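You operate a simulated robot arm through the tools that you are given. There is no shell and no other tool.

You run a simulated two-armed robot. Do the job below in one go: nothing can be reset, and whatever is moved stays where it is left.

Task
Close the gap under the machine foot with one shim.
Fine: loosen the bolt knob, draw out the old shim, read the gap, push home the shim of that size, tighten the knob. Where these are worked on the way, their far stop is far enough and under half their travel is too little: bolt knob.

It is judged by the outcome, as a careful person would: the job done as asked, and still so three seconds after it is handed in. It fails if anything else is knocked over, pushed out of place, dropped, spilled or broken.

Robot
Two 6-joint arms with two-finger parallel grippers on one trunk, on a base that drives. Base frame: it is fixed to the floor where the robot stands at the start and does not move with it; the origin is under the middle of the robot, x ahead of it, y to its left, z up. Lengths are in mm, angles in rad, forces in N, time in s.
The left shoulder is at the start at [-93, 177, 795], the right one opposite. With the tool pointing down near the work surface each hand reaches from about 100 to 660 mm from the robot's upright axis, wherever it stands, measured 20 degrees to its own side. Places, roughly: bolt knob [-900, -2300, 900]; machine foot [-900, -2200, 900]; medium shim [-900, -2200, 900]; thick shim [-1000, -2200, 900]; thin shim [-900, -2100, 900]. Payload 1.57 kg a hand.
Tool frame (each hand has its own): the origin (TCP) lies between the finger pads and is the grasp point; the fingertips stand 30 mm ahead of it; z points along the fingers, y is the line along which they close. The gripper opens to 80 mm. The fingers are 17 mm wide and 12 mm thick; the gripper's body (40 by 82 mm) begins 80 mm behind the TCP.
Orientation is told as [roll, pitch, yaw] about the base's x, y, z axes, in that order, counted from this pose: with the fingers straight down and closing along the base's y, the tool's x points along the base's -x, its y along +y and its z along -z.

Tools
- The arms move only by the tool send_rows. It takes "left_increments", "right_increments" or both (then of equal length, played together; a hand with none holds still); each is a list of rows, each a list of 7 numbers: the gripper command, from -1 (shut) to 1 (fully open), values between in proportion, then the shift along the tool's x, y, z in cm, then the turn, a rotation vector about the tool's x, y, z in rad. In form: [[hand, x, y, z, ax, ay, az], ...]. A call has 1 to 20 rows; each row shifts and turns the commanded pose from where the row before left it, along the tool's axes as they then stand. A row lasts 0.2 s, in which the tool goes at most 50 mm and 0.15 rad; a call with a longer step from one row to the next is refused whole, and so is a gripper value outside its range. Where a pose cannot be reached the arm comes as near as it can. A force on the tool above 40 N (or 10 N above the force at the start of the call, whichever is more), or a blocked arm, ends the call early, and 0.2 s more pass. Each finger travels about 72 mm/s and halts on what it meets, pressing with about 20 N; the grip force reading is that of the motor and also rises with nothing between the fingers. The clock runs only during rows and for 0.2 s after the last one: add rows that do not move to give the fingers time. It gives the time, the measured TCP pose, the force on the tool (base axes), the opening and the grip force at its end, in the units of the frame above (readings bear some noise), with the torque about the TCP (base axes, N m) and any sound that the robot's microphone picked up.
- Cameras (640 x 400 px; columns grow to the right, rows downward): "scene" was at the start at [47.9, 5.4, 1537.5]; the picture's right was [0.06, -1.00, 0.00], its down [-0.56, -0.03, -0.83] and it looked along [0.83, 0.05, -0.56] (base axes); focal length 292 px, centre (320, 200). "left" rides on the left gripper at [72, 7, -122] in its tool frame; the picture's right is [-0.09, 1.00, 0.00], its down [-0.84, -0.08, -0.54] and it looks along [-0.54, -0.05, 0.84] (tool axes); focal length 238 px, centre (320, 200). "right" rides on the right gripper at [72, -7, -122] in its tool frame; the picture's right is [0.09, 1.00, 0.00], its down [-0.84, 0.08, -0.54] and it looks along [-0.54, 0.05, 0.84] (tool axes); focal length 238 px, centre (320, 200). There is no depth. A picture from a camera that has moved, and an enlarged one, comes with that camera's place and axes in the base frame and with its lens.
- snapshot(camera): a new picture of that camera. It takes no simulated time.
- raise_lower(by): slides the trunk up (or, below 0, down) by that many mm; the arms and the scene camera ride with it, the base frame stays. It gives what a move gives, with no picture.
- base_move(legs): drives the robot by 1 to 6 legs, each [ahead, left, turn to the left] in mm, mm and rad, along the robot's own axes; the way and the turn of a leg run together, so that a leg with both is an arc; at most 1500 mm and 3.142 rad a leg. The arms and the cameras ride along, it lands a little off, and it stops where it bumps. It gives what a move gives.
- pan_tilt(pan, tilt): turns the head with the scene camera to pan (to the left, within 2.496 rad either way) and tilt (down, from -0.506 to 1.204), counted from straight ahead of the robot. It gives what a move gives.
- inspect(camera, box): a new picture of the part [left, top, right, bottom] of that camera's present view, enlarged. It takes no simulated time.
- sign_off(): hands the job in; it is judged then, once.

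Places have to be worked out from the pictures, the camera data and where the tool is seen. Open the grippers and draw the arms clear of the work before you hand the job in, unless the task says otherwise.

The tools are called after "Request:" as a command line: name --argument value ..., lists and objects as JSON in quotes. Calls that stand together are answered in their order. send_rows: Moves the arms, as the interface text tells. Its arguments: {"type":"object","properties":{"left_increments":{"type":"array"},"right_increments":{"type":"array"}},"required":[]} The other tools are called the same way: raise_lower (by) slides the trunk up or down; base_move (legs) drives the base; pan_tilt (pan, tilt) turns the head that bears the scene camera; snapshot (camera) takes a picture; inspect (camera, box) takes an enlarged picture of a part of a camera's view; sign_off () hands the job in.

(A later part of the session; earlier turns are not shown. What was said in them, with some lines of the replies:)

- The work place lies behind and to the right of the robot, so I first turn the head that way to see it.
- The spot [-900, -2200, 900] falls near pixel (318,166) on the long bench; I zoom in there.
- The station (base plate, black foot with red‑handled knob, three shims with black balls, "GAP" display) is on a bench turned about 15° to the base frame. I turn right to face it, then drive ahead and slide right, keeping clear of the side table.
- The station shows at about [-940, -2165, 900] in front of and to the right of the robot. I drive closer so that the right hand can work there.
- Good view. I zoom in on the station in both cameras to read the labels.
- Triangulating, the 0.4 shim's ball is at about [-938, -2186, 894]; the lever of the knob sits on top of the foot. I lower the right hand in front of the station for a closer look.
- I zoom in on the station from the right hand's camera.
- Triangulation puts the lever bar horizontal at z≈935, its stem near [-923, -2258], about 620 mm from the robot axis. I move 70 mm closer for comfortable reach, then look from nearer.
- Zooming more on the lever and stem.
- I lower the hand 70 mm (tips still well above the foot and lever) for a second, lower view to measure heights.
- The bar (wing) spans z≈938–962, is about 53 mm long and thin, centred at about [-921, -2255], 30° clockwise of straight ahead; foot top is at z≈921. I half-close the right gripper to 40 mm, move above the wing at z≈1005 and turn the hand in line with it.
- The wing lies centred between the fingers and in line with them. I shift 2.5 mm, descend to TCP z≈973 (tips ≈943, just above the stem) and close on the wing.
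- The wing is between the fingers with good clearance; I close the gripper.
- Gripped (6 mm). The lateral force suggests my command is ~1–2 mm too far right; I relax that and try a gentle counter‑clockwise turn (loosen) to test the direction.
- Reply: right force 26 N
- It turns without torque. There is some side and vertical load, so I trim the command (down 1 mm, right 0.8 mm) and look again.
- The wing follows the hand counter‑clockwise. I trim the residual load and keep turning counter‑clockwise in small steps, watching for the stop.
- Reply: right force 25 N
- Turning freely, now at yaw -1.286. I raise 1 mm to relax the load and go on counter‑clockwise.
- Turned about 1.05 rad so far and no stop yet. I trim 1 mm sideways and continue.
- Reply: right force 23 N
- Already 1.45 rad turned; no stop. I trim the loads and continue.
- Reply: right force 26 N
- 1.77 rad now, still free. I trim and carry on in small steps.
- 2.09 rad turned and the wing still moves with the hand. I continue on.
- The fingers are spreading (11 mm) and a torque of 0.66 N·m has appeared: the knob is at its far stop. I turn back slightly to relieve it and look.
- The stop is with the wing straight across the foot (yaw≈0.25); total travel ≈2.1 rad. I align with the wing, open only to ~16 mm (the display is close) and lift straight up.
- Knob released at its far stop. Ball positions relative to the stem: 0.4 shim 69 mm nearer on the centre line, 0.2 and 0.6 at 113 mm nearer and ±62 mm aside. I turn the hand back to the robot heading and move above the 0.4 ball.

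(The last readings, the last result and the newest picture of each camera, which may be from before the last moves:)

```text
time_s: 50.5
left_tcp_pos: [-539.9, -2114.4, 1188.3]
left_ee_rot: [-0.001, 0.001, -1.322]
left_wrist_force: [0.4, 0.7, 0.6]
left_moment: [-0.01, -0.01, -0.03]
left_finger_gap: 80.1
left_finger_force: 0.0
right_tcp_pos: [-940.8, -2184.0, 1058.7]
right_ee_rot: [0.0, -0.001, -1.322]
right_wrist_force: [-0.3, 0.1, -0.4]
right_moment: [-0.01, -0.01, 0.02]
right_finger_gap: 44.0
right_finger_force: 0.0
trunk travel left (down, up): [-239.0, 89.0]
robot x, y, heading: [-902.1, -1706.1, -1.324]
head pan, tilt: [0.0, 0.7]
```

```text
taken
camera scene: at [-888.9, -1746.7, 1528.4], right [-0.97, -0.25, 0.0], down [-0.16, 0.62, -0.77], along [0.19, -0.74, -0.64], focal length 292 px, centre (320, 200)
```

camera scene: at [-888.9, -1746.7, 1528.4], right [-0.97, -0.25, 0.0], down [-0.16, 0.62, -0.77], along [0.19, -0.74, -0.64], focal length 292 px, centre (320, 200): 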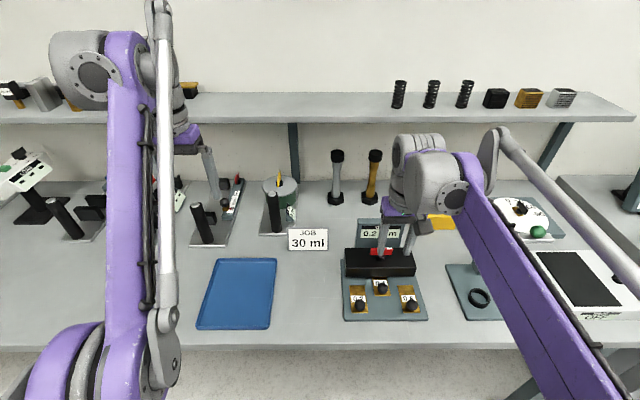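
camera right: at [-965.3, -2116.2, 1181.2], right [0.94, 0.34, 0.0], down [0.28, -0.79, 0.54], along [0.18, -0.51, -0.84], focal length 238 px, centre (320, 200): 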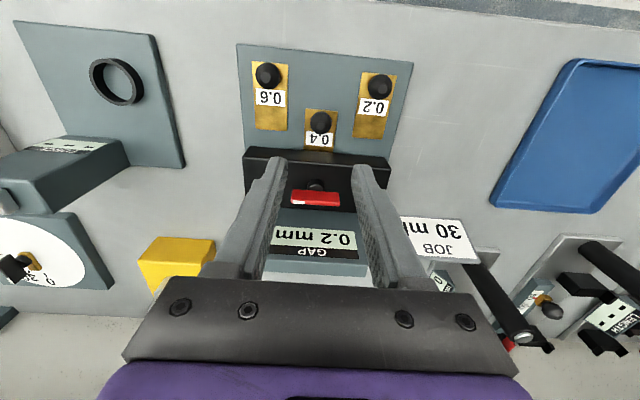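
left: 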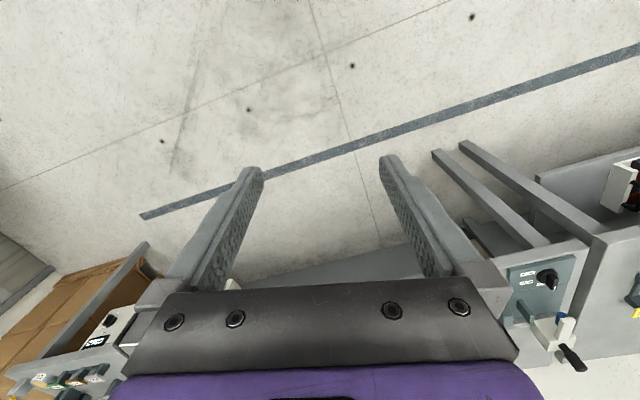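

The 0.4 ball appears exactly where the tool axis will land (≈(320,121)). I descend with the fingers 44 mm open, first most of the way.

Request:
send_rows --right_increments '[[0.1, 0, 0, 3.5, 0, 0, 0], [0.1, 0, 0, 3.5, 0, 0, 0], [0.1, 0, 0, 3.5, 0, 0, 0], [0.1, 0, 0, 0, 0, 0, 0]]'

Request:
snapshot --camera "right"

```text
time_s: 51.5
left_tcp_pos: [-538.9, -2116.1, 1190.5]
left_ee_rot: [0.0, -0.001, -1.321]
left_wrist_force: [-0.2, -0.2, -1.0]
left_moment: [-0.02, -0.01, 0.02]
left_finger_gap: 79.9
left_finger_force: 0.2
right_tcp_pos: [-938.4, -2184.7, 952.1]
right_ee_rot: [0.0, -0.001, -1.319]
right_wrist_force: [1.2, 0.1, 0.4]
right_moment: [-0.02, 0.03, -0.01]
right_finger_gap: 43.9
right_finger_force: 0.0
trunk travel left (down, up): [-239.0, 89.0]
robot x, y, heading: [-903.3, -1704.3, -1.322]
head pan, tilt: [0.0, 0.7]
```

```text
taken
camera right: at [-964.1, -2116.9, 1075.1], right [0.94, 0.34, 0.0], down [0.28, -0.79, 0.54], along [0.18, -0.51, -0.84], focal length 238 px, centre (320, 200)
```

right: 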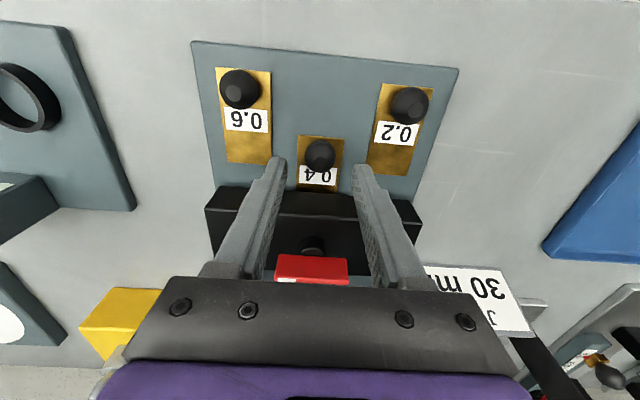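

Still aligned. I lower the remaining 38 mm to TCP z≈914 and close on the ball.

Request:
send_rows --right_increments '[[0.1, 0, 0, 2, 0, 0, 0], [0.1, 0, 0, 1.0, 0, 0, 0], [0.1, 0, 0, 0.8, 0, 0, 0], [0.1, 0, 0, 0, 0, 0, 0]]'

Request:
snapshot --camera "right"

```text
time_s: 52.5
left_tcp_pos: [-540.4, -2115.8, 1189.6]
left_ee_rot: [0.0, 0.0, -1.321]
left_wrist_force: [-0.5, -0.7, -0.2]
left_moment: [0.0, -0.01, 0.01]
left_finger_gap: 79.9
left_finger_force: 0.1
right_tcp_pos: [-940.2, -2187.4, 913.8]
right_ee_rot: [-0.001, 0.001, -1.319]
right_wrist_force: [-0.9, 0.3, 0.6]
right_moment: [-0.03, 0.0, 0.0]
right_finger_gap: 43.9
right_finger_force: 0.0
trunk travel left (down, up): [-239.0, 89.0]
robot x, y, heading: [-899.8, -1702.2, -1.317]
head pan, tilt: [0.0, 0.7]
```

```text
taken
camera right: at [-964.2, -2118.8, 1037.3], right [0.94, 0.34, 0.0], down [0.28, -0.79, 0.54], along [0.18, -0.51, -0.84], focal length 238 px, centre (320, 200)
```

right: 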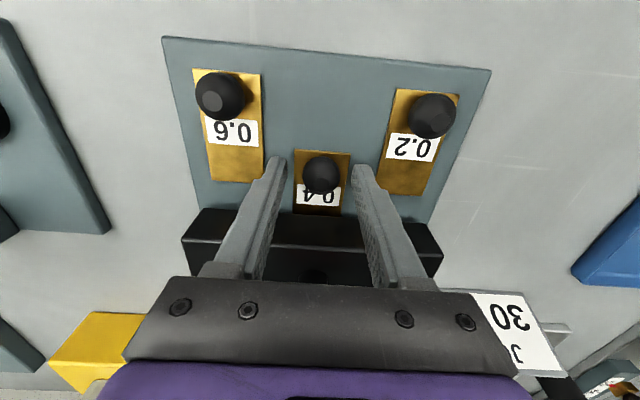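

Ball is centred between the fingers. I close on it.

Request:
send_rows --right_increments '[[-1, 0, 0, 0, 0, 0, 0], [-1, 0, 0, 0, 0, 0, 0], [-1, 0, 0, 0, 0, 0, 0]]'

Request:
inspect --camera "right" --box '[240, 120, 400, 240]'

```text
time_s: 53.3
left_tcp_pos: [-540.3, -2114.7, 1188.3]
left_ee_rot: [-0.002, -0.001, -1.32]
left_wrist_force: [0.2, -0.2, 0.0]
left_moment: [0.02, -0.02, -0.02]
left_finger_gap: 80.0
left_finger_force: 0.1
right_tcp_pos: [-938.7, -2185.8, 914.2]
right_ee_rot: [0.0, -0.001, -1.317]
right_wrist_force: [6.3, 3.0, -3.6]
right_moment: [0.02, -0.23, 0.06]
right_finger_gap: 25.1
right_finger_force: 36.6
trunk travel left (down, up): [-239.0, 89.0]
robot x, y, heading: [-898.4, -1705.7, -1.322]
head pan, tilt: [0.0, 0.7]
```

```text
3.33 times, centred on (320, 180) of right
camera zoom: at [-963.1, -2118.6, 1037.3], right [0.94, 0.34, 0.0], down [0.28, -0.79, 0.54], along [0.18, -0.51, -0.84], focal length 794 px, centre (320, 267)
```

zoom: 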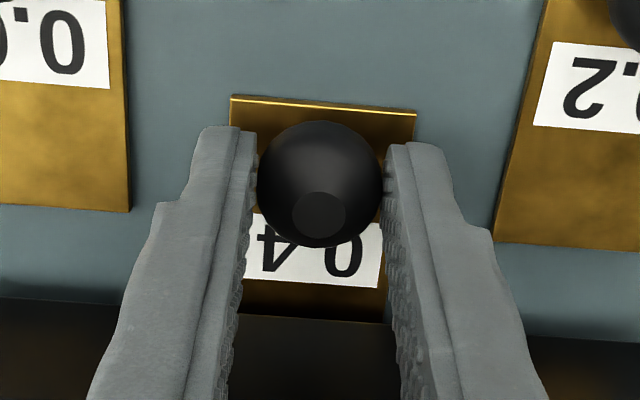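

The ball is held (25 mm) and the shim edges are square with the tool. I draw the shim straight back toward the robot, gently at first.

Request:
send_rows --right_increments '[[-1, 0, 0.05, 0, 0, 0, 0], [-1, 0.3, 0, 0, 0, 0, 0], [-1, 0.5, 0, 0, 0, 0, 0], [-1, 0.7, 0, 0, 0, 0, 0], [-1, 0, 0, 0, 0, 0, 0]]'

Request:
snapshot --camera "right"

```text
time_s: 54.5
left_tcp_pos: [-540.2, -2114.9, 1189.1]
left_ee_rot: [0.001, 0.001, -1.32]
left_wrist_force: [0.2, 0.2, -0.1]
left_moment: [-0.01, -0.04, 0.02]
left_finger_gap: 80.2
left_finger_force: 0.0
right_tcp_pos: [-941.6, -2172.1, 914.2]
right_ee_rot: [0.0, -0.001, -1.32]
right_wrist_force: [3.8, 1.4, 0.9]
right_moment: [-0.21, -0.15, 0.0]
right_finger_gap: 25.5
right_finger_force: 36.9
trunk travel left (down, up): [-239.0, 89.0]
robot x, y, heading: [-901.2, -1705.4, -1.323]
head pan, tilt: [0.0, 0.7]
```

```text
taken
camera right: at [-966.7, -2104.0, 1037.3], right [0.94, 0.34, 0.0], down [0.28, -0.79, 0.54], along [0.18, -0.51, -0.84], focal length 238 px, centre (320, 200)
```

right: 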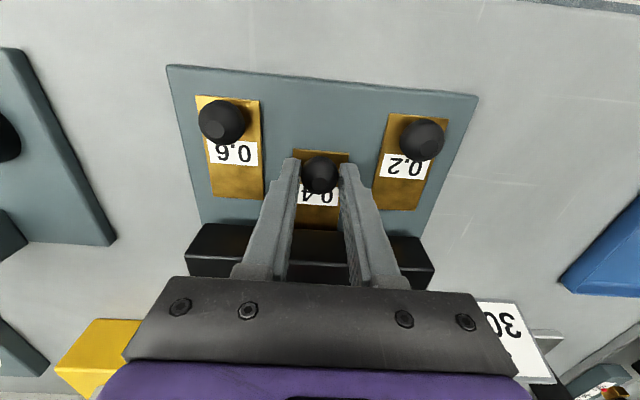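

It slides easily. I draw it out a further 35 mm.

Request:
send_rows --right_increments '[[-1, 0.9, 0, 0, 0, 0, 0], [-1, 0.9, 0, 0, 0, 0, 0], [-1, 0.9, 0, 0, 0, 0, 0], [-1, 0.9, 0, 0, 0, 0, 0], [-1, 0, 0, 0, 0, 0, 0]]'

Request:
snapshot --camera "right"

Request:
inspect --camera "scene" --box '[320, 200, 440, 330]'

```text
time_s: 55.7
left_tcp_pos: [-538.3, -2117.6, 1187.8]
left_ee_rot: [0.0, 0.003, -1.321]
left_wrist_force: [-0.6, -0.8, 0.1]
left_moment: [0.01, 0.02, -0.01]
left_finger_gap: 80.1
left_finger_force: 0.1
right_tcp_pos: [-950.2, -2140.9, 913.8]
right_ee_rot: [0.0, -0.005, -1.32]
right_wrist_force: [9.0, -26.1, 11.1]
right_moment: [-0.79, -0.29, -0.01]
right_finger_gap: 25.8
right_finger_force: 36.8
trunk travel left (down, up): [-239.0, 89.0]
robot x, y, heading: [-897.9, -1702.2, -1.325]
head pan, tilt: [0.0, 0.7]
```

```text
taken
camera right: at [-975.1, -2072.1, 1035.8], right [0.94, 0.34, 0.0], down [0.28, -0.79, 0.54], along [0.18, -0.51, -0.84], focal length 238 px, centre (320, 200)
```

right: 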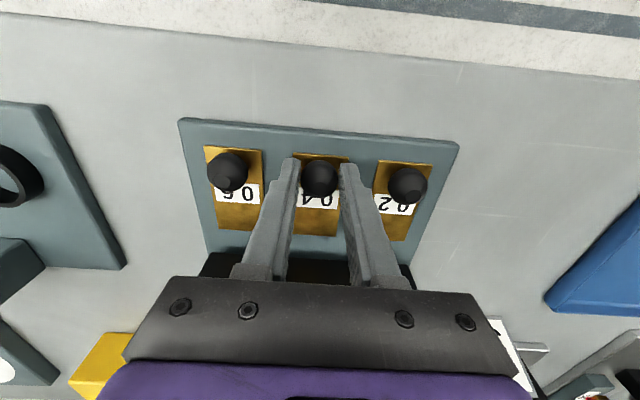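

```text
3.08 times, centred on (380, 265) of scene
camera zoom: at [-887.4, -1750.2, 1528.3], right [-0.97, -0.25, 0.0], down [-0.16, 0.63, -0.76], along [0.19, -0.74, -0.65], focal length 899 px, centre (135, 0)
```

zoom: 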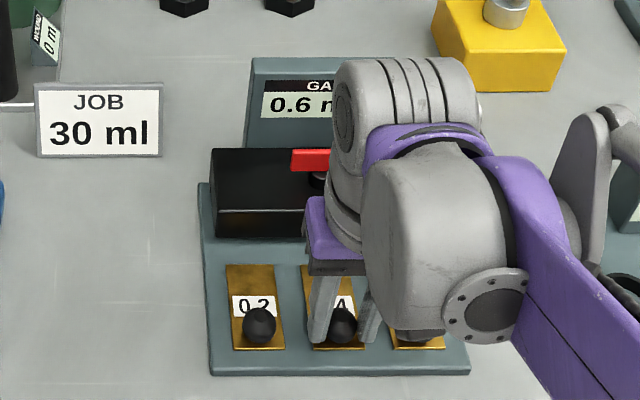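

The shim hit a stop 45 mm out, in line with the others, and the display now reads 0.6. So each shim slides in its own lane; the 0.6 one goes straight forward under the wide foot. I relax the pull, open, lift and check the display.

Request:
send_rows --right_increments '[[-1, -0.2, 0, 0, 0, 0, 0], [0.1, 0, 0, 0, 0, 0, 0], [0.1, 0, 0, 0, 0, 0, 0], [0.1, 0, 0, -2, 0, 0, 0], [0.1, 0, 0, -4, 0, 0, 0], [0.1, 0, 0, -4, 0, 0, 0], [0.1, 0, -3.1, 0, 0, 0, 0], [0.1, 0, -3.1, 0, 0, 0, 0], [0.1, 0, 0, 0, 0, 0, 0]]'

Request:
snapshot --camera "right"

Request:
inspect --camera "scene" --box '[320, 200, 440, 330]'

```text
time_s: 57.7
left_tcp_pos: [-539.4, -2115.2, 1189.1]
left_ee_rot: [-0.001, 0.0, -1.321]
left_wrist_force: [0.2, 0.3, 1.3]
left_moment: [-0.02, -0.02, 0.04]
left_finger_gap: 80.1
left_finger_force: 0.1
right_tcp_pos: [-1011.2, -2153.7, 1014.8]
right_ee_rot: [0.001, 0.0, -1.32]
right_wrist_force: [-0.7, -0.4, 0.1]
right_moment: [0.01, -0.01, -0.06]
right_finger_gap: 44.1
right_finger_force: 0.1
trunk travel left (down, up): [-239.0, 89.0]
robot x, y, heading: [-900.5, -1705.5, -1.325]
head pan, tilt: [0.0, 0.7]
```

```text
taken
camera right: at [-1036.0, -2086.1, 1138.0], right [0.94, 0.34, 0.0], down [0.28, -0.79, 0.54], along [0.18, -0.51, -0.84], focal length 238 px, centre (320, 200)
```

right: 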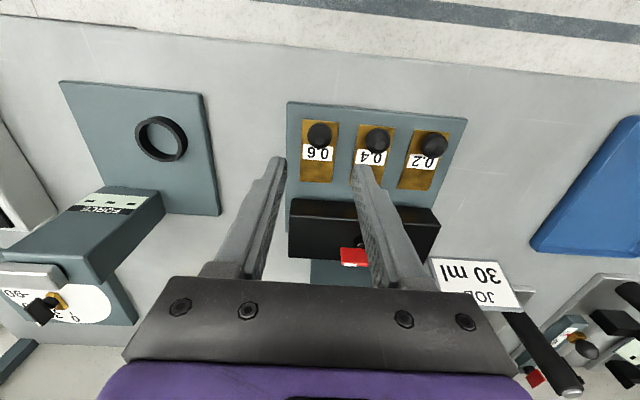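

```text
3.08 times, centred on (380, 265) of scene
camera zoom: at [-888.5, -1747.0, 1528.4], right [-0.97, -0.25, 0.0], down [-0.16, 0.62, -0.76], along [0.19, -0.74, -0.64], focal length 899 px, centre (135, 0)
```

zoom: 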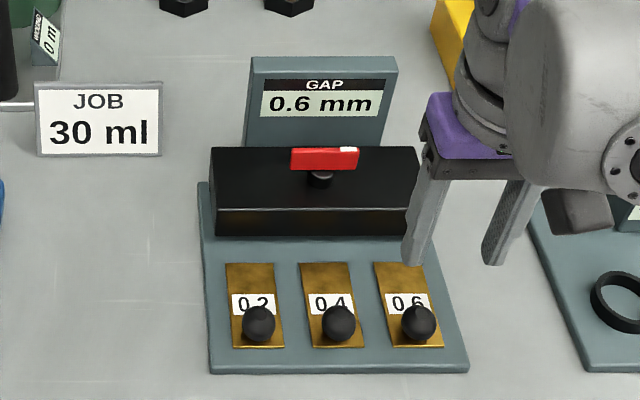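

The display clearly reads 0.6 mm, so the thick 0.6 shim is the one. Its ball is nearly under the tool; I correct 3.5 mm forward and 1 mm right and descend over it.

Request:
send_rows --right_increments '[[0.1, -0.35, -0.1, 0, 0, 0, 0], [0.1, 0, 0, 3.5, 0, 0, 0], [0.1, 0, 0, 3.5, 0, 0, 0], [0.1, 0, 0, 2.0, 0, 0, 0], [0.1, 0, 0, 1.0, 0, 0, 0], [0.1, 0, 0, 0, 0, 0, 0]]'

Request:
snapshot --camera "right"

```text
time_s: 59.1
left_tcp_pos: [-540.0, -2114.7, 1189.3]
left_ee_rot: [0.0, 0.0, -1.323]
left_wrist_force: [0.2, 0.1, 0.5]
left_moment: [-0.03, 0.01, -0.02]
left_finger_gap: 80.3
left_finger_force: 0.0
right_tcp_pos: [-1012.1, -2158.7, 914.5]
right_ee_rot: [0.001, 0.001, -1.32]
right_wrist_force: [-0.3, -0.1, 1.0]
right_moment: [0.01, -0.01, -0.02]
right_finger_gap: 44.1
right_finger_force: 0.0
trunk travel left (down, up): [-239.0, 89.0]
robot x, y, heading: [-898.9, -1706.8, -1.322]
head pan, tilt: [0.0, 0.7]
```

```text
taken
camera right: at [-1036.0, -2090.5, 1036.4], right [0.94, 0.34, 0.0], down [0.28, -0.79, 0.54], along [0.18, -0.51, -0.84], focal length 238 px, centre (320, 200)
```

right: 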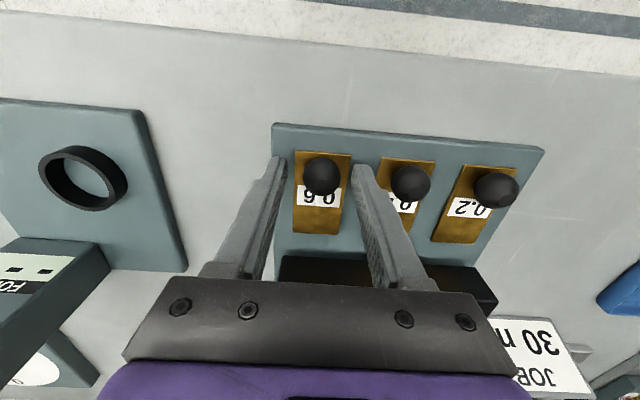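

Well centred. I close on the 0.6 ball and push it forward 40 mm in steps.

Request:
send_rows --right_increments '[[-1, 0, 0, 0, 0, 0, 0], [-1, 0, 0, 0, 0, 0, 0], [-1, 0, 0, 0, 0, 0, 0], [-1, -0.5, 0, 0, 0, 0, 0], [-1, -0.7, 0, 0, 0, 0, 0], [-1, -0.7, 0, 0, 0, 0, 0], [-1, -0.7, 0, 0, 0, 0, 0], [-1, -0.7, 0, 0, 0, 0, 0], [-1, -0.7, 0, 0, 0, 0, 0], [-1, 0, 0, 0, 0, 0, 0]]'

Request:
snapshot --camera "right"

Request:
inspect --camera "scene" --box '[320, 200, 440, 330]'

```text
time_s: 61.3
left_tcp_pos: [-539.1, -2115.4, 1187.3]
left_ee_rot: [-0.002, 0.003, -1.321]
left_wrist_force: [-0.2, 0.9, 1.3]
left_moment: [0.05, 0.01, -0.02]
left_finger_gap: 79.8
left_finger_force: 0.1
right_tcp_pos: [-999.8, -2198.0, 913.6]
right_ee_rot: [0.001, 0.002, -1.319]
right_wrist_force: [16.7, 4.1, -23.2]
right_moment: [0.7, -0.24, 0.06]
right_finger_gap: 25.3
right_finger_force: 36.3
trunk travel left (down, up): [-239.0, 89.0]
robot x, y, heading: [-901.9, -1703.1, -1.322]
head pan, tilt: [0.0, 0.7]
```

```text
taken
camera right: at [-1024.2, -2129.8, 1037.4], right [0.94, 0.34, 0.0], down [0.28, -0.79, 0.54], along [0.18, -0.51, -0.84], focal length 238 px, centre (320, 200)
```

right: 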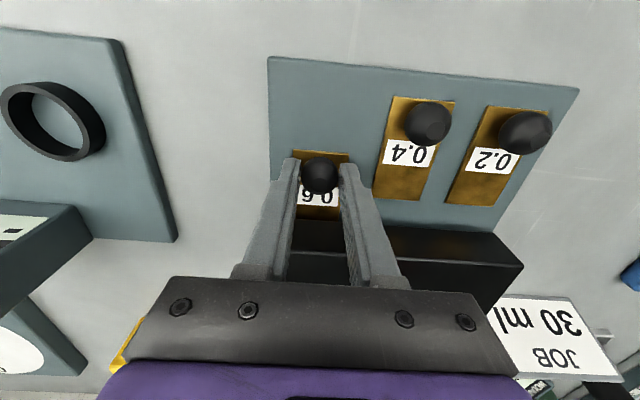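

```text
3.08 times, centred on (380, 265) of scene
camera zoom: at [-886.9, -1748.6, 1528.3], right [-0.97, -0.25, 0.0], down [-0.16, 0.62, -0.76], along [0.19, -0.74, -0.65], focal length 899 px, centre (135, 0)
```

zoom: 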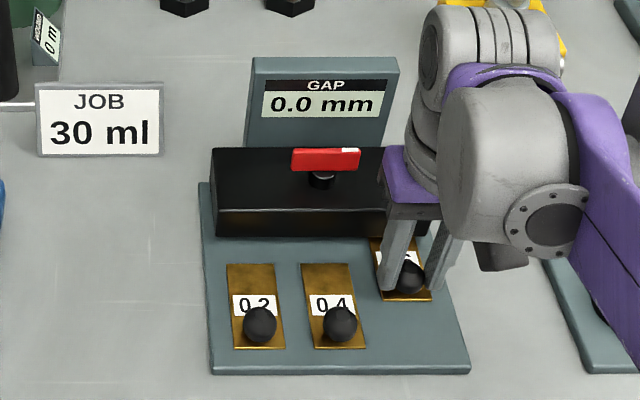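

Gap now reads 0.0 mm with no stop felt yet. I trim the sideways and vertical load and push the last millimetres home.

Request:
send_rows --right_increments '[[-1, 0, 0.12, 0.1, 0, 0, 0], [-1, -0.2, 0, 0, 0, 0, 0], [-1, -0.2, 0, 0, 0, 0, 0], [-1, -0.1, 0, 0, 0, 0, 0], [-1, 0, 0, 0, 0, 0, 0]]'

```text
time_s: 62.5
left_tcp_pos: [-539.0, -2114.0, 1189.5]
left_ee_rot: [-0.005, 0.001, -1.321]
left_wrist_force: [-0.1, -0.5, 0.1]
left_moment: [-0.01, 0.0, 0.0]
left_finger_gap: 79.8
left_finger_force: 0.0
right_tcp_pos: [-998.4, -2202.2, 914.4]
right_ee_rot: [-0.002, 0.0, -1.32]
right_wrist_force: [6.4, 1.6, 12.1]
right_moment: [0.6, -0.01, 0.0]
right_finger_gap: 25.5
right_finger_force: 37.1
trunk travel left (down, up): [-239.0, 89.0]
robot x, y, heading: [-899.9, -1703.6, -1.322]
head pan, tilt: [0.0, 0.7]
```

No stop yet at 45 mm; I push a few millimetres more to feel the stop.

Request:
send_rows --right_increments '[[-1, -0.15, 0, -0.05, 0, 0, 0], [-1, -0.15, 0, 0, 0, 0, 0], [-1, 0, 0, 0, 0, 0, 0]]'

```text
time_s: 63.3
left_tcp_pos: [-540.7, -2113.4, 1191.2]
left_ee_rot: [0.0, -0.002, -1.322]
left_wrist_force: [0.0, 0.1, 0.1]
left_moment: [0.0, -0.01, 0.01]
left_finger_gap: 79.9
left_finger_force: 0.0
right_tcp_pos: [-998.1, -2201.2, 913.9]
right_ee_rot: [0.0, 0.001, -1.319]
right_wrist_force: [1.5, 25.8, -7.0]
right_moment: [0.75, -0.05, 0.01]
right_finger_gap: 25.0
right_finger_force: 36.4
trunk travel left (down, up): [-239.0, 89.0]
robot x, y, heading: [-897.7, -1703.0, -1.326]
head pan, tilt: [0.0, 0.7]
```

A 26 N counterforce: the 0.6 shim is home at its stop. I release it, lift clear, and go back over the knob, turning the hand to match the crosswise wing.

Request:
send_rows --right_increments '[[-1, 0.15, 0, 0, 0, 0, 0], [0.1, 0, 0, 0, 0, 0, 0], [0.1, 0, 0, 0, 0, 0, 0], [0.1, 0, 0, -3, 0, 0, 0], [0.1, 0, 0, -4, 0, 0, 0], [0.1, 0, 0, -4, 0, 0, 0], [0.1, 0, 0, -3.5, 0, 0, 0], [-0.5, -3.7, 3.0, 0, 0, 0, 0], [-0.5, -3.7, 3.05, 0, 0, 0, 0], [-0.5, 0, 0, 0, 0, 0, 0]]'

Request:
send_rows --right_increments '[[-0.5, 0, 0, 0, 0, 0, -0.144], [-0.5, 0, 0, 0, 0, 0, -0.144], [-0.5, 0, 0, 0, 0, 0, -0.144], [-0.5, 0, 0, 0, 0, 0, -0.144], [-0.5, 0, 0, 0, 0, 0, -0.144], [-0.5, 0, 0, 0, 0, 0, -0.144], [-0.5, 0, 0, 0, 0, 0, -0.144], [-0.5, 0, 0, 0, 0, 0, -0.144], [-0.5, 0, 0, 0, 0, 0, -0.144], [-0.5, 0, 0, 0, 0, 0, -0.144], [-0.5, 0, 0, 0, 0, 0, -0.135], [-0.5, 0, 0, 0, 0, 0, 0]]'

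Request:
snapshot --camera "right"

Request:
inspect --camera "scene" --box '[320, 200, 440, 330]'

```text
time_s: 65.5
left_tcp_pos: [-541.7, -2113.8, 1189.9]
left_ee_rot: [0.0, 0.0, -1.322]
left_wrist_force: [-0.5, 0.2, -1.2]
left_moment: [0.0, -0.01, 0.0]
left_finger_gap: 80.0
left_finger_force: 0.0
right_tcp_pos: [-922.7, -2260.3, 1059.4]
right_ee_rot: [0.0, -0.003, -1.321]
right_wrist_force: [-0.4, -0.2, -0.2]
right_moment: [-0.01, 0.01, 0.0]
right_finger_gap: 20.0
right_finger_force: 0.2
trunk travel left (down, up): [-239.0, 89.0]
robot x, y, heading: [-899.7, -1702.6, -1.317]
head pan, tilt: [0.0, 0.7]
```

```text
time_s: 68.1
left_tcp_pos: [-540.6, -2115.2, 1189.7]
left_ee_rot: [-0.001, -0.001, -1.321]
left_wrist_force: [-0.1, 0.2, 0.6]
left_moment: [-0.02, 0.03, 0.0]
left_finger_gap: 80.0
left_finger_force: 0.0
right_tcp_pos: [-922.0, -2259.0, 1058.4]
right_ee_rot: [0.0, -0.001, 0.258]
right_wrist_force: [-0.7, 0.2, -0.9]
right_moment: [0.0, -0.02, -0.01]
right_finger_gap: 20.1
right_finger_force: 0.0
trunk travel left (down, up): [-239.0, 89.0]
robot x, y, heading: [-897.0, -1701.6, -1.325]
head pan, tilt: [0.0, 0.7]
```

```text
taken
camera right: at [-989.1, -2284.3, 1182.1], right [-0.34, 0.94, 0.0], down [0.79, 0.29, 0.54], along [0.51, 0.19, -0.84], focal length 238 px, centre (320, 200)
```

right: 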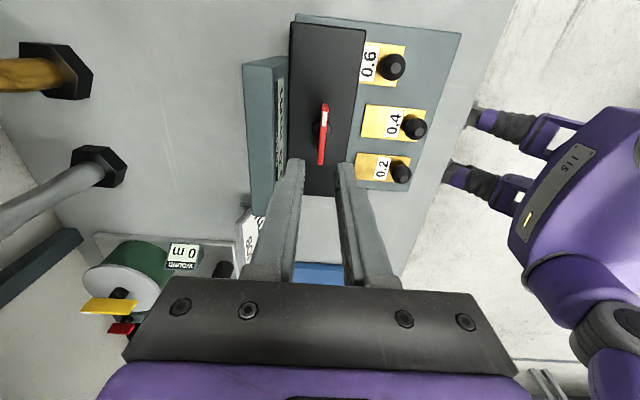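

```text
3.08 times, centred on (380, 265) of scene
camera zoom: at [-888.8, -1747.1, 1528.4], right [-0.97, -0.25, 0.0], down [-0.16, 0.62, -0.76], along [0.19, -0.74, -0.64], focal length 899 px, centre (135, 0)
```

zoom: 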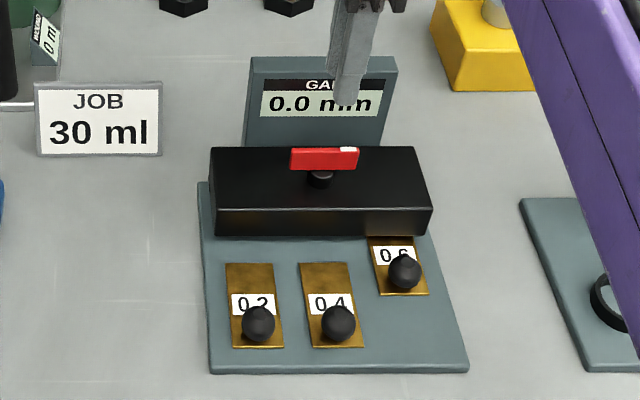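

The wing is between the fingers, about 2 mm to the +y side. I shift 2 mm and descend in two stages.

Request:
send_rows --right_increments '[[-0.5, 0, 0.2, 0, 0, 0, 0], [-0.5, 0, 0, 3, 0, 0, 0], [-0.5, 0, 0, 2.4, 0, 0, 0], [-0.5, 0, 0, 0, 0, 0, 0]]'

Request:
inspect --camera "right" --box '[240, 80, 400, 240]'

```text
time_s: 69.1
left_tcp_pos: [-539.8, -2115.5, 1188.9]
left_ee_rot: [0.001, 0.001, -1.321]
left_wrist_force: [1.6, 0.6, -0.5]
left_moment: [0.02, -0.01, -0.03]
left_finger_gap: 79.7
left_finger_force: 0.1
right_tcp_pos: [-922.2, -2258.2, 1004.5]
right_ee_rot: [-0.001, 0.0, 0.258]
right_wrist_force: [-0.3, 1.1, 0.2]
right_moment: [0.01, -0.03, -0.02]
right_finger_gap: 19.8
right_finger_force: 0.2
trunk travel left (down, up): [-239.0, 89.0]
robot x, y, heading: [-901.1, -1704.6, -1.32]
head pan, tilt: [0.0, 0.7]
```

```text
2.50 times, centred on (320, 160) of right
camera zoom: at [-990.4, -2282.2, 1127.6], right [-0.34, 0.94, 0.0], down [0.79, 0.29, 0.54], along [0.51, 0.18, -0.84], focal length 596 px, centre (320, 300)
```

zoom: 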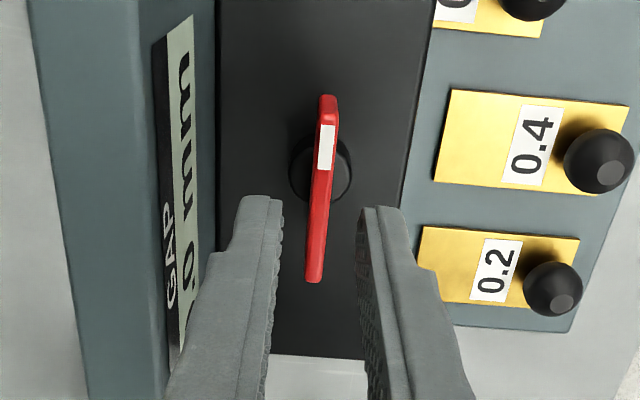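

The wing is well centred and aligned. I descend to z≈972 and grip it.

Request:
send_rows --right_increments '[[-0.5, 0, 0, 1.1, 0, 0, 0], [-0.5, 0, 0, 1.1, 0, 0, 0], [-0.5, 0, 0, 1.05, 0, 0, 0], [-0.5, 0, 0, 0, 0, 0, 0], [-1, 0, 0, 0, 0, 0, 0], [-1, 0, 0, 0, 0, 0, 0], [-1, 0, 0, 0, 0, 0, 0]]'

Request:
snapshot --camera "right"

```text
time_s: 70.7
left_tcp_pos: [-541.0, -2114.5, 1188.6]
left_ee_rot: [0.0, 0.0, -1.322]
left_wrist_force: [-0.3, 0.5, -0.9]
left_moment: [-0.04, 0.01, 0.03]
left_finger_gap: 80.1
left_finger_force: 0.1
right_tcp_pos: [-921.5, -2256.7, 972.0]
right_ee_rot: [0.0, 0.0, 0.258]
right_wrist_force: [1.0, -4.5, 2.4]
right_moment: [-0.04, -0.06, -0.03]
right_finger_gap: 5.8
right_finger_force: 25.8
trunk travel left (down, up): [-239.0, 89.0]
robot x, y, heading: [-897.6, -1701.5, -1.317]
head pan, tilt: [0.0, 0.7]
```

```text
taken
camera right: at [-989.8, -2281.8, 1095.8], right [-0.34, 0.94, 0.0], down [0.79, 0.29, 0.54], along [0.51, 0.18, -0.84], focal length 238 px, centre (320, 200)
```

right: 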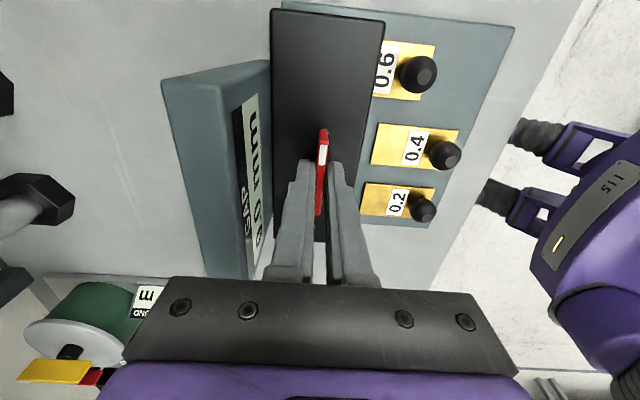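

Gripped with little load. Now I turn clockwise to tighten, checking load on the way.

Request:
send_rows --right_increments '[[-1, 0, 0, 0, 0, 0, 0.1], [-1, 0, 0, 0, 0, 0, 0.1], [-1, 0, 0, 0, 0, 0, 0.1], [-1, 0, 0, 0, 0, 0, 0.1], [-1, 0, 0, 0, 0, 0, 0.1], [-1, 0, 0, 0, 0, 0, 0.1], [-1, 0, 0, 0, 0, 0, 0]]'

```text
time_s: 72.3
left_tcp_pos: [-540.2, -2113.0, 1189.9]
left_ee_rot: [0.0, -0.004, -1.321]
left_wrist_force: [0.0, 0.1, 0.3]
left_moment: [0.0, -0.01, 0.03]
left_finger_gap: 80.0
left_finger_force: 0.1
right_tcp_pos: [-921.1, -2256.5, 972.7]
right_ee_rot: [0.001, -0.001, -0.346]
right_wrist_force: [-0.6, 13.8, -1.6]
right_moment: [0.41, 0.31, 0.02]
right_finger_gap: 5.9
right_finger_force: 25.9
trunk travel left (down, up): [-239.0, 89.0]
robot x, y, heading: [-898.7, -1704.6, -1.324]
head pan, tilt: [0.0, 0.7]
```

Turning well. I trim 1 mm and continue clockwise.

Request:
send_rows --right_increments '[[-1, 0.03, 0.1, 0, 0, 0, 0], [-1, 0, 0, 0, 0, 0, 0.1], [-1, 0, 0, 0, 0, 0, 0.1], [-1, 0, 0, 0, 0, 0, 0.1], [-1, 0, 0, 0, 0, 0, 0.1], [-1, 0, 0, 0, 0, 0, 0.1], [-1, 0, 0, 0, 0, 0, 0.1], [-1, 0, 0, 0, 0, 0, 0]]'

```text
time_s: 74.1
left_tcp_pos: [-539.8, -2114.5, 1189.6]
left_ee_rot: [-0.001, 0.0, -1.322]
left_wrist_force: [0.3, 0.7, 0.5]
left_moment: [0.03, 0.04, 0.01]
left_finger_gap: 80.2
left_finger_force: 0.0
right_tcp_pos: [-920.7, -2255.9, 972.6]
right_ee_rot: [0.0, -0.002, -0.946]
right_wrist_force: [3.1, 12.8, -8.9]
right_moment: [-0.28, -0.46, 0.03]
right_finger_gap: 5.6
right_finger_force: 25.7
trunk travel left (down, up): [-239.0, 89.0]
robot x, y, heading: [-901.2, -1701.7, -1.324]
head pan, tilt: [0.0, 0.7]
```

Now at yaw -0.95. I trim and continue.

Request:
send_rows --right_increments '[[-1, 0.07, 0.07, 0.04, 0, 0, 0], [-1, 0, 0, 0, 0, 0, 0.1], [-1, 0, 0, 0, 0, 0, 0.1], [-1, 0, 0, 0, 0, 0, 0.1], [-1, 0, 0, 0, 0, 0, 0.1], [-1, 0, 0, 0, 0, 0, 0.1], [-1, 0, 0, 0, 0, 0, 0.1], [-1, 0, 0, 0, 0, 0, 0]]'

```text
time_s: 75.9
left_tcp_pos: [-538.8, -2115.2, 1189.5]
left_ee_rot: [-0.001, 0.0, -1.322]
left_wrist_force: [-0.2, 0.5, 0.1]
left_moment: [0.0, 0.02, -0.01]
left_finger_gap: 80.0
left_finger_force: 0.1
right_tcp_pos: [-920.5, -2255.6, 971.5]
right_ee_rot: [0.0, -0.001, -1.545]
right_wrist_force: [10.9, -5.0, 23.6]
right_moment: [-0.17, -0.3, 0.04]
right_finger_gap: 6.0
right_finger_force: 25.8
trunk travel left (down, up): [-239.0, 89.0]
robot x, y, heading: [-897.0, -1704.6, -1.324]
head pan, tilt: [0.0, 0.7]
```

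Only about 0.3 rad remains to the original position. I trim (up 1 mm, left 1 mm) and turn on to feel the tight stop.

Request:
send_rows --right_increments '[[-1, -0.03, 0.1, -0.1, 0, 0, 0], [-1, 0, 0, 0, 0, 0, 0.08], [-1, 0, 0, 0, 0, 0, 0.08], [-1, 0, 0, 0, 0, 0, 0.08], [-1, 0, 0, 0, 0, 0, 0.08], [-1, 0, 0, 0, 0, 0, 0.05], [-1, 0, 0, 0, 0, 0, 0]]'

Request:
snapshot --camera "right"

```text
time_s: 77.5
left_tcp_pos: [-540.1, -2115.6, 1189.1]
left_ee_rot: [0.0, -0.001, -1.32]
left_wrist_force: [-0.2, 1.0, 0.1]
left_moment: [-0.02, 0.01, 0.0]
left_finger_gap: 79.9
left_finger_force: 0.1
right_tcp_pos: [-919.7, -2255.5, 972.8]
right_ee_rot: [-0.001, 0.0, -1.915]
right_wrist_force: [7.8, 14.0, -19.3]
right_moment: [0.36, -0.19, 0.46]
right_finger_gap: 7.1
right_finger_force: 26.3
trunk travel left (down, up): [-239.0, 89.0]
robot x, y, heading: [-898.5, -1708.3, -1.324]
head pan, tilt: [0.0, 0.7]
```

```text
taken
camera right: at [-902.0, -2185.7, 1095.8], right [0.97, -0.25, 0.0], down [-0.21, -0.81, 0.54], along [-0.13, -0.52, -0.84], focal length 238 px, centre (320, 200)
```

right: 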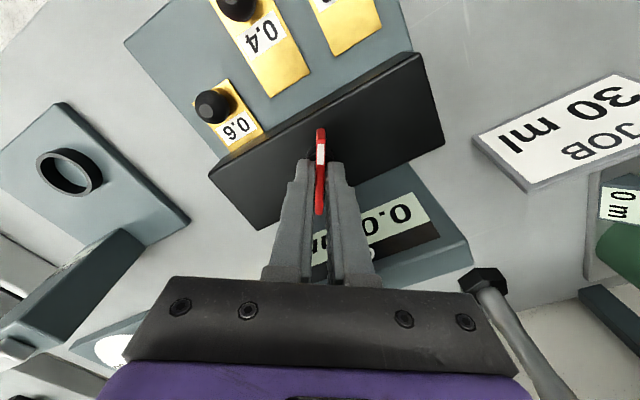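

Torque 0.46 N·m and fingers spreading: the knob is at its tight stop. I turn back 0.07 rad just to align, open and lift clear.

Request:
send_rows --right_increments '[[-1, 0, 0, 0, 0, 0, -0.065], [-0.4, 0, 0, 0, 0, 0, 0], [-0.4, 0, 0, 0, 0, 0, 0], [-0.4, 0, 0, 0, 0, 0, 0], [-0.4, 0, 0, -1.5, 0, 0, 0], [-0.4, 0, 0, -3.5, 0, 0, 0], [-0.4, 0, 0, -4, 0, 0, 0], [-0.4, 0, 0, -4, 0, 0, 0], [-0.4, 0, 0, 0, 0, 0, 0]]'

Request:
snapshot --camera "right"

Request:
inspect --camera "scene" --box '[320, 200, 440, 330]'

```text
time_s: 79.5
left_tcp_pos: [-539.8, -2115.0, 1190.5]
left_ee_rot: [-0.001, 0.0, -1.321]
left_wrist_force: [0.5, -0.1, 0.0]
left_moment: [0.02, 0.02, 0.01]
left_finger_gap: 79.8
left_finger_force: 0.1
right_tcp_pos: [-919.4, -2255.1, 1104.4]
right_ee_rot: [0.0, 0.0, -1.847]
right_wrist_force: [-1.0, 0.6, -0.1]
right_moment: [0.02, 0.01, 0.03]
right_finger_gap: 24.2
right_finger_force: 0.1
trunk travel left (down, up): [-239.0, 89.0]
robot x, y, heading: [-898.1, -1703.2, -1.321]
head pan, tilt: [0.0, 0.7]
```

```text
taken
camera right: at [-906.3, -2184.0, 1227.1], right [0.98, -0.18, 0.0], down [-0.16, -0.83, 0.54], along [-0.1, -0.53, -0.84], focal length 238 px, centre (320, 200)
```

right: 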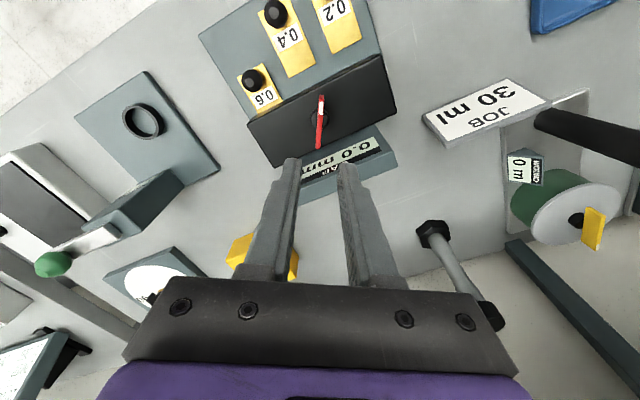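

```text
3.08 times, centred on (380, 265) of scene
camera zoom: at [-888.9, -1747.0, 1528.3], right [-0.97, -0.25, 0.0], down [-0.16, 0.62, -0.77], along [0.19, -0.74, -0.64], focal length 899 px, centre (135, 0)
```

zoom: 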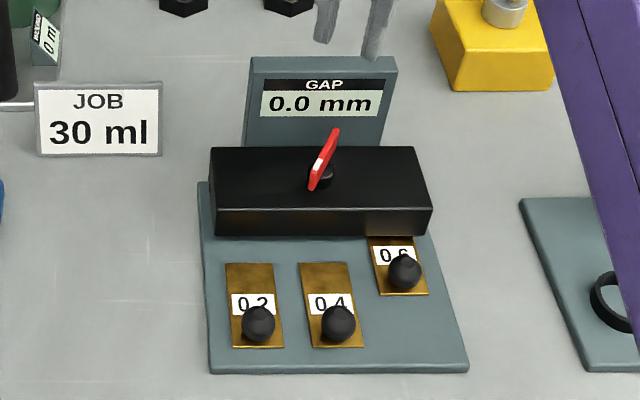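

Everything matches: knob back at its tight stop, gap 0.0 mm, 0.6 shim home, others parked. I raise the hand, turn it back, open it fully and draw it back away from the work.

Request:
send_rows --right_increments '[[-0.4, 0, 0, -4, 0, 0, 0], [-0.4, 0, 0, -4, 0, 0, 0], [0.2, 0, 0, 0, 0, 0, -0.13], [1, 0, 0, 0, 0, 0, -0.13], [1, 0, 0, 0, 0, 0, -0.13], [1, 0, 0, 0, 0, 0, -0.13], [1, 4, 0, 0, 0, 0, 0], [1, 4, 0, 0, 0, 0, 0], [1, 4, 0, 0, 0, 0, 0], [1, 4, 0, 0, 0, 0, 0], [1, 0, 0, 0, 0, 0, 0], [1, 0, 0, 0, 0, 0, 0]]'

Request:
snapshot --camera "scene"

Request:
inspect --camera "right" --box '[200, 80, 420, 290]'

```text
time_s: 82.1
left_tcp_pos: [-540.3, -2116.0, 1189.0]
left_ee_rot: [0.0, 0.002, -1.322]
left_wrist_force: [-0.1, 0.2, -0.1]
left_moment: [-0.01, -0.02, 0.03]
left_finger_gap: 79.9
left_finger_force: 0.0
right_tcp_pos: [-941.9, -2165.3, 1218.3]
right_ee_rot: [0.001, 0.001, -1.329]
right_wrist_force: [0.0, -0.5, -0.4]
right_moment: [0.02, 0.03, 0.01]
right_finger_gap: 79.9
right_finger_force: 0.1
right hand out of reach, approached as far as the arm can: row 2, 7, 8, 9, 10
trunk travel left (down, up): [-239.0, 89.0]
robot x, y, heading: [-898.1, -1702.8, -1.322]
head pan, tilt: [0.0, 0.7]
```

```text
taken
camera scene: at [-888.6, -1747.8, 1528.3], right [-0.97, -0.25, 0.0], down [-0.16, 0.62, -0.76], along [0.19, -0.74, -0.64], focal length 292 px, centre (320, 200)
```

scene: 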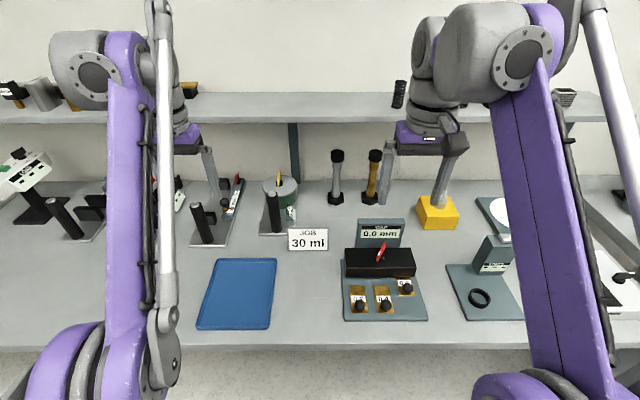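

```text
1.90 times, centred on (310, 185) of right
camera zoom: at [-965.5, -2096.8, 1342.4], right [0.94, 0.33, 0.0], down [0.28, -0.79, 0.54], along [0.18, -0.51, -0.84], focal length 454 px, centre (339, 229)
```

zoom: 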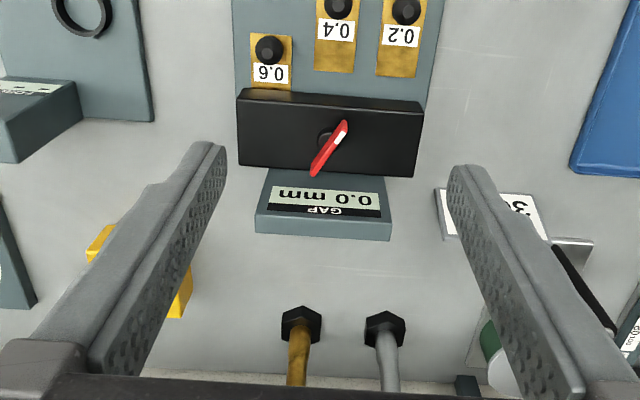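

The arm is clear and high above the work; the display reads 0.0 mm and the wing is tight. I back off 200 mm to clear the bench fully.

Request:
base_move --legs '[[-200, 0, 0]]'

Request:
inspect --camera "scene" --box '[300, 140, 480, 300]'

```text
time_s: 83.7
left_tcp_pos: [-588.9, -1919.9, 1190.0]
left_ee_rot: [0.002, 0.0, -1.32]
left_wrist_force: [0.1, 0.3, 0.1]
left_moment: [-0.05, 0.02, -0.03]
left_finger_gap: 79.8
left_finger_force: 0.0
right_tcp_pos: [-989.9, -1970.6, 1219.3]
right_ee_rot: [-0.001, 0.0, -1.329]
right_wrist_force: [-1.0, 0.0, -0.4]
right_moment: [-0.01, 0.03, 0.04]
right_finger_gap: 79.9
right_finger_force: 0.1
trunk travel left (down, up): [-239.0, 89.0]
robot x, y, heading: [-948.6, -1508.9, -1.318]
head pan, tilt: [0.0, 0.7]
```

```text
2.50 times, centred on (390, 220) of scene
camera zoom: at [-938.4, -1553.1, 1528.4], right [-0.97, -0.25, 0.0], down [-0.16, 0.62, -0.76], along [0.19, -0.74, -0.64], focal length 731 px, centre (145, 150)
```

zoom: 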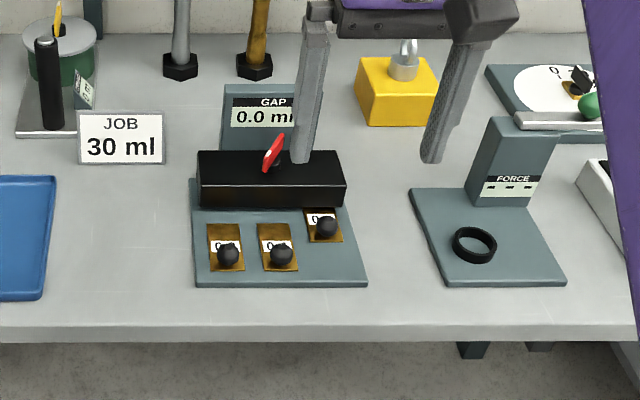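

The 0.6 shim is home, the gap reads 0.0, the knob is tight, nothing else moved, and the arms are clear and open. I hand the job in.

Request:
sign_off

```text
The job is handed in.
```

The gap under the machine foot is closed with the 0.6 mm shim, and the display reads 0.0 mm. I've handed the job in, but no verdict has come back yet.

- **Knob loosened:** I turned it counter-clockwise about 2.1 rad, to its far stop.
- **Old shim:** I drew out the 0.4 mm shim to its stop, level with the spare 0.2 mm one. The gap then read 0.6 mm.
- **New shim:** I pushed the 0.6 mm shim straight forward until it met its stop.
- **Knob tightened:** I turned it clockwise to its tight stop, which left it at the angle it started from.

The pictures show nothing else moved. Both grippers are open, the hands are well above the bench, and the robot has backed off 200 mm.
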